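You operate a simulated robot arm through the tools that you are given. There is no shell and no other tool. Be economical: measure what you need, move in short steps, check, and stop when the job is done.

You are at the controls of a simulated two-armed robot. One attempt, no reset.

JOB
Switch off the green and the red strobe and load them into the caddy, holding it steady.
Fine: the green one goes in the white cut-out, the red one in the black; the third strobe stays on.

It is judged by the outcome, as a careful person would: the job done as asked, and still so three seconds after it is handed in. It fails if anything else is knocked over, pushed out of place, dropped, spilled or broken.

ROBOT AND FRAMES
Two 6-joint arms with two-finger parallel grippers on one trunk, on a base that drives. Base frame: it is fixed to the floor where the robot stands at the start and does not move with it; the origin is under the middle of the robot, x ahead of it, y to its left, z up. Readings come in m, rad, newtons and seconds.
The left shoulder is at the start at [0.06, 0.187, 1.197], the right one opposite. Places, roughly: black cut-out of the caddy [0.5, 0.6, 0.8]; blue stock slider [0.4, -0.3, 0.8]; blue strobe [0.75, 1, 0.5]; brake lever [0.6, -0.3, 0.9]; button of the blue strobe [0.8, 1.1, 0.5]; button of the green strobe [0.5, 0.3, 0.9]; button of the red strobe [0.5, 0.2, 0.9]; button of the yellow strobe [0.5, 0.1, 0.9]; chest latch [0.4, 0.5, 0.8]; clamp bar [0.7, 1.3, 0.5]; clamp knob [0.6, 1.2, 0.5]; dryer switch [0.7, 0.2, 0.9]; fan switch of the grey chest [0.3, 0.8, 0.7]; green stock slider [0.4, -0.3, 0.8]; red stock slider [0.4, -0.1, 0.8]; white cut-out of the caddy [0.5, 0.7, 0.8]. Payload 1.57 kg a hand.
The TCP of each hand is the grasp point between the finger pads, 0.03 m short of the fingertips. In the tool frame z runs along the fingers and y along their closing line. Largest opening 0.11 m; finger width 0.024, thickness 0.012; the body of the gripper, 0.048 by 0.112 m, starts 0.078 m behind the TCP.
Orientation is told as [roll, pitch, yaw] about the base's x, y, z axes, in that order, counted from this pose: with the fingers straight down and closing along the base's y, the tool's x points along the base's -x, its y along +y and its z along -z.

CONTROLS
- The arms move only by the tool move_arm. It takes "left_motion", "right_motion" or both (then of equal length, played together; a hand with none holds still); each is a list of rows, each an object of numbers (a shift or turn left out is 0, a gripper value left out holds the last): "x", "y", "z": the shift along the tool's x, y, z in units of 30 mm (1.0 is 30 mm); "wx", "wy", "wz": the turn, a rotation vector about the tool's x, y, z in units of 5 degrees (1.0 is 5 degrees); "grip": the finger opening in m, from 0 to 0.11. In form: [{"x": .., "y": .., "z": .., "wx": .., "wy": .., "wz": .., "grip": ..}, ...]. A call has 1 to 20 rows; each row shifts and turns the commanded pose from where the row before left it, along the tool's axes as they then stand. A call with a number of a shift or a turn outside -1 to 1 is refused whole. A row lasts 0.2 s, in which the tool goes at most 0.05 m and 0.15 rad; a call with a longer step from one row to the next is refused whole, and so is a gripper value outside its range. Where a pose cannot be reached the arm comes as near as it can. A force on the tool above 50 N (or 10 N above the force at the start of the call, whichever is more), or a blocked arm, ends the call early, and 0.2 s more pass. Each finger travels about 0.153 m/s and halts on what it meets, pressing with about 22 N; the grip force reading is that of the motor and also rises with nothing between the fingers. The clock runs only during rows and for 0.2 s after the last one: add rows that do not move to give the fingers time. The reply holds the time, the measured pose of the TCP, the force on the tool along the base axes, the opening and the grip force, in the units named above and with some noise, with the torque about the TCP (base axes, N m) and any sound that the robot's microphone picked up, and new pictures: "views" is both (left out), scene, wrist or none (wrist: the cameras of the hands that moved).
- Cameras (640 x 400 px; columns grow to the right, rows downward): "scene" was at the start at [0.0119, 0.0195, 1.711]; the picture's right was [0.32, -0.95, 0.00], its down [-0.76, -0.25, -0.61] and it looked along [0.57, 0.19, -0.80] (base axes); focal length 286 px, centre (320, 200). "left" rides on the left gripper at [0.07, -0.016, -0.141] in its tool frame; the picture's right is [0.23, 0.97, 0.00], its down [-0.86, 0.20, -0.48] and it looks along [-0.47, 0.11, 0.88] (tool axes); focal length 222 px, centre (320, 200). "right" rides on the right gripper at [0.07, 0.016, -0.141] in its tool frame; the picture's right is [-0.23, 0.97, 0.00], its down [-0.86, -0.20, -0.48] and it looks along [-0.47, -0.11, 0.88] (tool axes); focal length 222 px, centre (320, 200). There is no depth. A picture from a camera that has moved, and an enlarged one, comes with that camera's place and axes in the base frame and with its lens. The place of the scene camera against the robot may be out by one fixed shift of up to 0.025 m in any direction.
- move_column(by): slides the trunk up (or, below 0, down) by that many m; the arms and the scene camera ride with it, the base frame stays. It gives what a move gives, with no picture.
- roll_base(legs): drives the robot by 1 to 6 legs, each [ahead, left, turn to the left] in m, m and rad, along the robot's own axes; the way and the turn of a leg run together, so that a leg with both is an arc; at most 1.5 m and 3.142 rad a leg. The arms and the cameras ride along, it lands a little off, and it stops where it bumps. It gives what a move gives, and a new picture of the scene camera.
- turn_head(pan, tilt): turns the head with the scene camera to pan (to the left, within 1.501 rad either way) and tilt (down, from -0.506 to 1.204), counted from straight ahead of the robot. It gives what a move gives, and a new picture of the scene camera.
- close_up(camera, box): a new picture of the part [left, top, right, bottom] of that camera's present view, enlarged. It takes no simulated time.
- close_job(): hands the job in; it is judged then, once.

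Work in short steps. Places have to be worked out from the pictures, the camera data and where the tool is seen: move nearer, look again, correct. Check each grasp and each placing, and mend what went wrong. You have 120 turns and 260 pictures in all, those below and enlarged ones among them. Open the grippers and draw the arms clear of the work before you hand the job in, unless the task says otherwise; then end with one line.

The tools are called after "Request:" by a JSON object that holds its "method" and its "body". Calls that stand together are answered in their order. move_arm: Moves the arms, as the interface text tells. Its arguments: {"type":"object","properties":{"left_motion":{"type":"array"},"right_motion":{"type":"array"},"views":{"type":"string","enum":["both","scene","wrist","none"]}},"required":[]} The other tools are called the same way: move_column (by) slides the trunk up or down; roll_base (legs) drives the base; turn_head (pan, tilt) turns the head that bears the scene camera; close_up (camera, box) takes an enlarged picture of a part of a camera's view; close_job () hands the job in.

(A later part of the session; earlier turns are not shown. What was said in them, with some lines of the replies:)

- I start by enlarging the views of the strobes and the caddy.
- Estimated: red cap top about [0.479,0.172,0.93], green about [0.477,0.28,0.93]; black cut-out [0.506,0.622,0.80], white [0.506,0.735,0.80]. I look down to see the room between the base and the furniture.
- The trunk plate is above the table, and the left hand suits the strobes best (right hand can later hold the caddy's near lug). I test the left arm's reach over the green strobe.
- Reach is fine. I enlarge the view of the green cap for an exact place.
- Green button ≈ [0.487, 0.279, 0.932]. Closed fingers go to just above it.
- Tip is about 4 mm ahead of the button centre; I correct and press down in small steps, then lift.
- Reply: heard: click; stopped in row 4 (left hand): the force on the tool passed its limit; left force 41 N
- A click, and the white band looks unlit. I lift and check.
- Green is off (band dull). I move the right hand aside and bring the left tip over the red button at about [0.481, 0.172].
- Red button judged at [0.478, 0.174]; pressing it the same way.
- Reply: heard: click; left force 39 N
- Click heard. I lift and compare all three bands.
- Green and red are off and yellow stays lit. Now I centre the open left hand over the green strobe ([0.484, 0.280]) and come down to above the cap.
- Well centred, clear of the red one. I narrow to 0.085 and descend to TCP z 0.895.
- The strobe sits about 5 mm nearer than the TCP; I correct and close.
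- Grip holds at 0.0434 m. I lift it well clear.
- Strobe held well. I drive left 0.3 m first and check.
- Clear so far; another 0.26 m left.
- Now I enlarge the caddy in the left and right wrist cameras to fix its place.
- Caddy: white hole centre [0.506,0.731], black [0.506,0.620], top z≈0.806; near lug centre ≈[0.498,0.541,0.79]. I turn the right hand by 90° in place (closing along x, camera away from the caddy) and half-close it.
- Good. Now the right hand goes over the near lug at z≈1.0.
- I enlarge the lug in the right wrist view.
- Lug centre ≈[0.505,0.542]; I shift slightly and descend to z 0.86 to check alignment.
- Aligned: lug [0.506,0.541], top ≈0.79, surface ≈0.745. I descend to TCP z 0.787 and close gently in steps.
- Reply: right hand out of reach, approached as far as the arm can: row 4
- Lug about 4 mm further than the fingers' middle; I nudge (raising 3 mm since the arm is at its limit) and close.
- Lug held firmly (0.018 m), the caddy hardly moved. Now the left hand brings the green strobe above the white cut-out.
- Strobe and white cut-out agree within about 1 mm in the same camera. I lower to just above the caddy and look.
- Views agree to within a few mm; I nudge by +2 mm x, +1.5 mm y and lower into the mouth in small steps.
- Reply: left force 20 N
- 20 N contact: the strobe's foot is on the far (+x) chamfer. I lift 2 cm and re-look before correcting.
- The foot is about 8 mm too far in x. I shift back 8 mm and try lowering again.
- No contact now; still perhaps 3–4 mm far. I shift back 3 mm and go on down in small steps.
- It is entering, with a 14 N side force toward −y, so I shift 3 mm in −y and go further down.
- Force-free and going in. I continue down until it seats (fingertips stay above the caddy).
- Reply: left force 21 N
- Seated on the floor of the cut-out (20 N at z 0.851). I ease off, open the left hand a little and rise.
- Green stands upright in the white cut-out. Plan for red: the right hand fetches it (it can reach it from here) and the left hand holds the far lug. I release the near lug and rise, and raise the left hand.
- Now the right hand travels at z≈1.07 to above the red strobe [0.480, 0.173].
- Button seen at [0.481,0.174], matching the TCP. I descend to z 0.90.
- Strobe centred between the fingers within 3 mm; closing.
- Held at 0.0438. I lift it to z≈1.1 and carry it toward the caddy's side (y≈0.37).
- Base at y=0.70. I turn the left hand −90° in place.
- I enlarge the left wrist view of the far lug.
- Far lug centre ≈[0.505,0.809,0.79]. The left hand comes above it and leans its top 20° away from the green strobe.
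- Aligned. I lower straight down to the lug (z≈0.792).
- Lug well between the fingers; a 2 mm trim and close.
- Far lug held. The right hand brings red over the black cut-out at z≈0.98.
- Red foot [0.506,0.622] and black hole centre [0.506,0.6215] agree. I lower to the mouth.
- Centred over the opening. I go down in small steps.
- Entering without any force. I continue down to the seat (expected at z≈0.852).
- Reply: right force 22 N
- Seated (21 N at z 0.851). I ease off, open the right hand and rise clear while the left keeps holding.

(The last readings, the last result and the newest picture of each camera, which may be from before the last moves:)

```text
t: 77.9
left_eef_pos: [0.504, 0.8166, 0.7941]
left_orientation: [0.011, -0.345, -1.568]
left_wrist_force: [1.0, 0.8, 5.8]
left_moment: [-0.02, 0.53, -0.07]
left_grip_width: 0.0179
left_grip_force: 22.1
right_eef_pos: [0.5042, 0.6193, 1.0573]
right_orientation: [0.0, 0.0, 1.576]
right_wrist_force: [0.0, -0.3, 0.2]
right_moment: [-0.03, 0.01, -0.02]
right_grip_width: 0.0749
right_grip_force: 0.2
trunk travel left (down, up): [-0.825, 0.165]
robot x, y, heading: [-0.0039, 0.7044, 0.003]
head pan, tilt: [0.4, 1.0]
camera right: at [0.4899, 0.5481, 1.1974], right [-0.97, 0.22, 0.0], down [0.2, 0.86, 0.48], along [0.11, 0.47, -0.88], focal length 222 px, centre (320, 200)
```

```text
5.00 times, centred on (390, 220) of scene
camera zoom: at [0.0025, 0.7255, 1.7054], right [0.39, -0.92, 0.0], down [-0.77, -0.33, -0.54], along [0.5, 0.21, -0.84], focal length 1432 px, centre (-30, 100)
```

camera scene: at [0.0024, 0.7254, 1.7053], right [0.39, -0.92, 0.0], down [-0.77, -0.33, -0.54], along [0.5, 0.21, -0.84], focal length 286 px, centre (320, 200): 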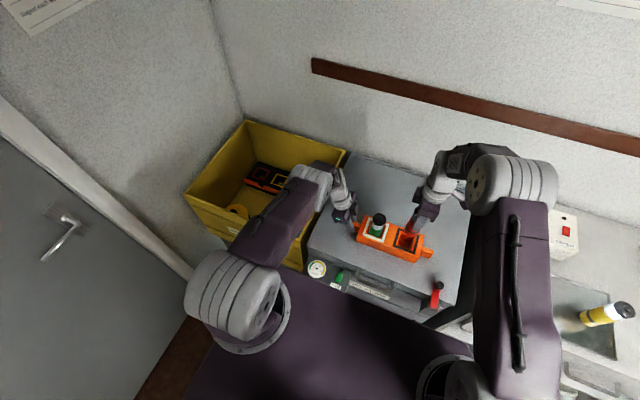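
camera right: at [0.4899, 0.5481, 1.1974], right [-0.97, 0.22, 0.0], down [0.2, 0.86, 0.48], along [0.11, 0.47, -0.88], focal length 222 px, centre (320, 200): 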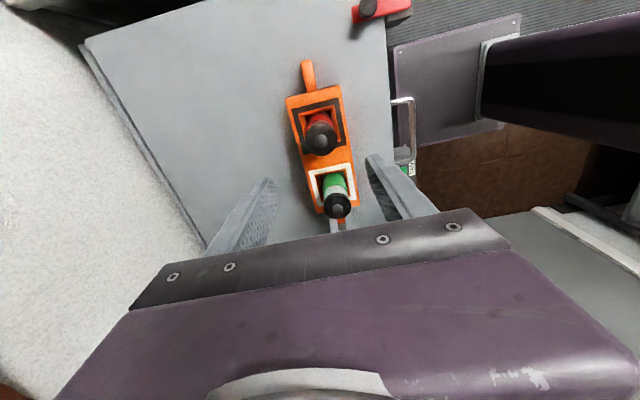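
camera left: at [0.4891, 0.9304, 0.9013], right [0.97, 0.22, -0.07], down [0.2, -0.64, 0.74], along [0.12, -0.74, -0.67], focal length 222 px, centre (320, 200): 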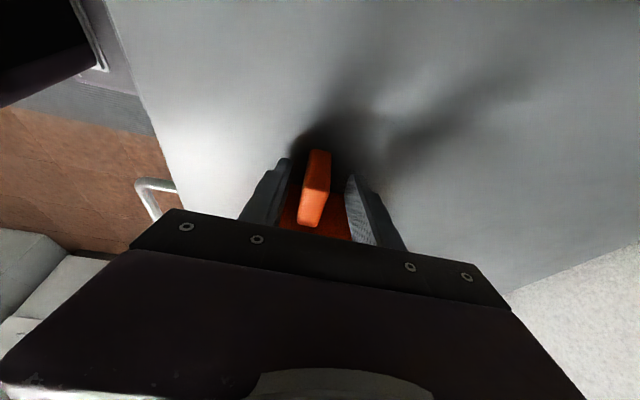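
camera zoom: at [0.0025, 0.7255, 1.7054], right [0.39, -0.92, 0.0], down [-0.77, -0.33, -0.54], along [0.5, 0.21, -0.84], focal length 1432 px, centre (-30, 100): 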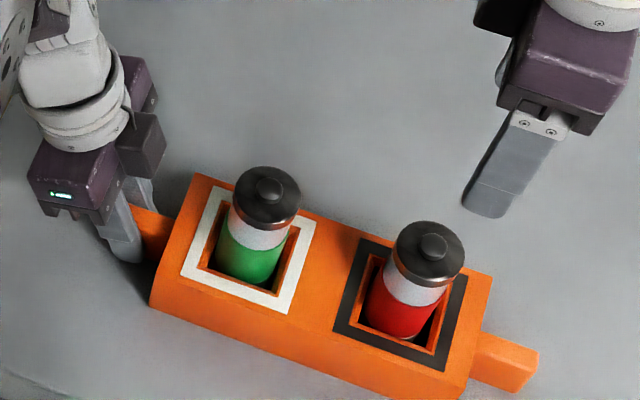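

Both strobes stand in their cut-outs. I open the left hand and withdraw it along its axis.

Request:
{"method": "move_arm", "body": {"left_motion": [{"grip": 0.03}, {"grip": 0.05}, {}, {"z": -0.4}, {"z": -0.7}, {"z": -1}, {"z": -1}, {"z": -1}, {"z": -1}, {"z": -1}, {"z": -1}, {}, {}], "right_motion": [{}, {}, {}, {}, {}, {}, {}, {"z": -1}, {"z": -1, "x": 0.8}, {"z": -1, "x": 0.8}, {"x": 0.9}, {"x": 0.9}, {}], "views": "both"}}

Request:
{"method": "close_up", "body": {"camera": "scene", "box": [330, 180, 450, 260]}}

Request:
{"method": "close_up", "body": {"camera": "scene", "box": [440, 200, 640, 340]}}

```text
t: 80.7
left_eef_pos: [0.5014, 0.8908, 0.9933]
left_orientation: [0.011, -0.345, -1.57]
left_wrist_force: [0.6, 0.6, -0.9]
left_moment: [0.01, -0.02, 0.0]
left_grip_width: 0.0503
left_grip_force: 0.0
right_eef_pos: [0.5076, 0.5175, 1.1469]
right_orientation: [0.0, -0.001, 1.577]
right_wrist_force: [1.1, -0.7, 0.2]
right_moment: [0.01, 0.01, 0.0]
right_grip_width: 0.0752
right_grip_force: 0.0
trunk travel left (down, up): [-0.825, 0.165]
robot x, y, heading: [-0.0035, 0.7033, 0.007]
head pan, tilt: [0.4, 1.0]
camera scene: at [0.0025, 0.7259, 1.7053], right [0.39, -0.92, 0.0], down [-0.77, -0.33, -0.54], along [0.5, 0.21, -0.84], focal length 286 px, centre (320, 200)
camera right: at [0.4914, 0.4466, 1.2872], right [-0.97, 0.22, 0.0], down [0.2, 0.86, 0.48], along [0.11, 0.47, -0.88], focal length 222 px, centre (320, 200)
camera left: at [0.4842, 1.006, 1.1019], right [0.97, 0.22, -0.07], down [0.2, -0.64, 0.74], along [0.12, -0.74, -0.67], focal length 222 px, centre (320, 200)
```

scene: 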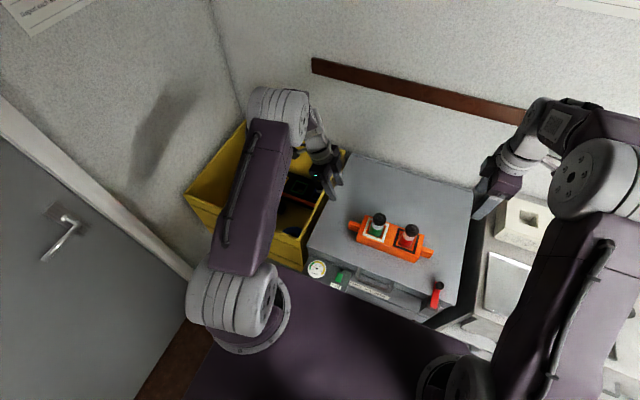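
right: 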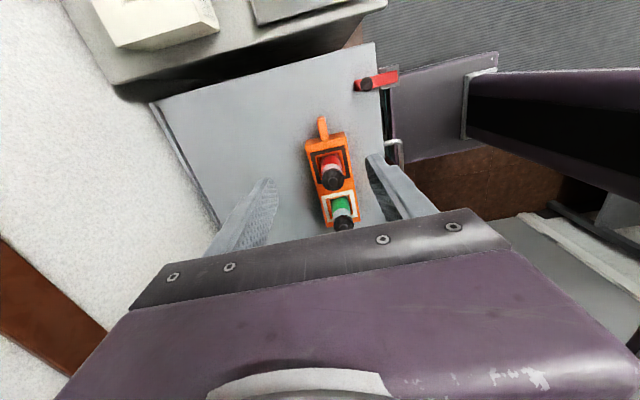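
left: 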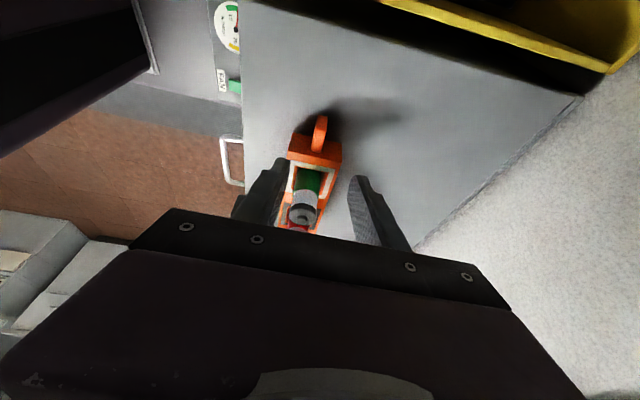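

```text
5.00 times, centred on (390, 220) of scene
camera zoom: at [0.0025, 0.7259, 1.7053], right [0.39, -0.92, 0.0], down [-0.77, -0.33, -0.54], along [0.5, 0.21, -0.84], focal length 1432 px, centre (-30, 100)
```

zoom: 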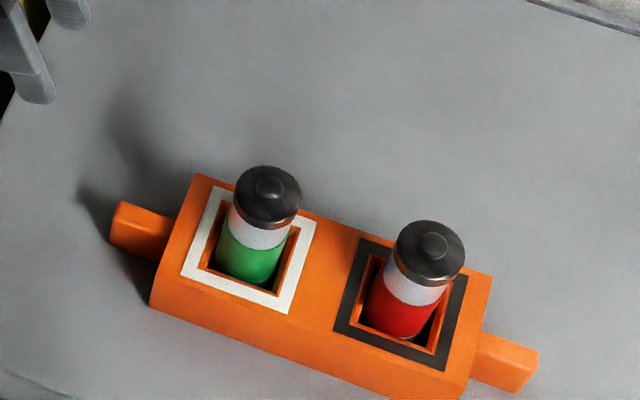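

```text
2.86 times, centred on (540, 270) of scene
camera zoom: at [0.0025, 0.7259, 1.7053], right [0.39, -0.92, 0.0], down [-0.77, -0.33, -0.54], along [0.5, 0.21, -0.84], focal length 818 px, centre (-309, 0)
```

zoom: 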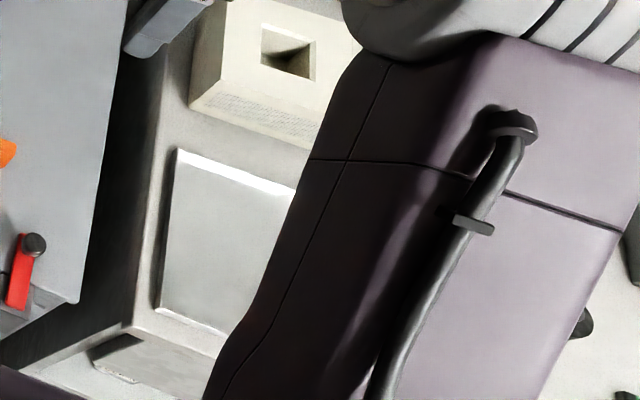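

Both strobes are off and stand upright in the right cut-outs. The yellow one was standing and lit when last seen, and both hands are open and clear. Handing in.

Request:
{"method": "close_job", "body": {}}

```text
The job is handed in.
```

The green strobe is off and in the white cut-out, the red one is off and in the black. A hand held the caddy during each insertion. The yellow strobe was still standing and lit when last in view, before the final insertion.
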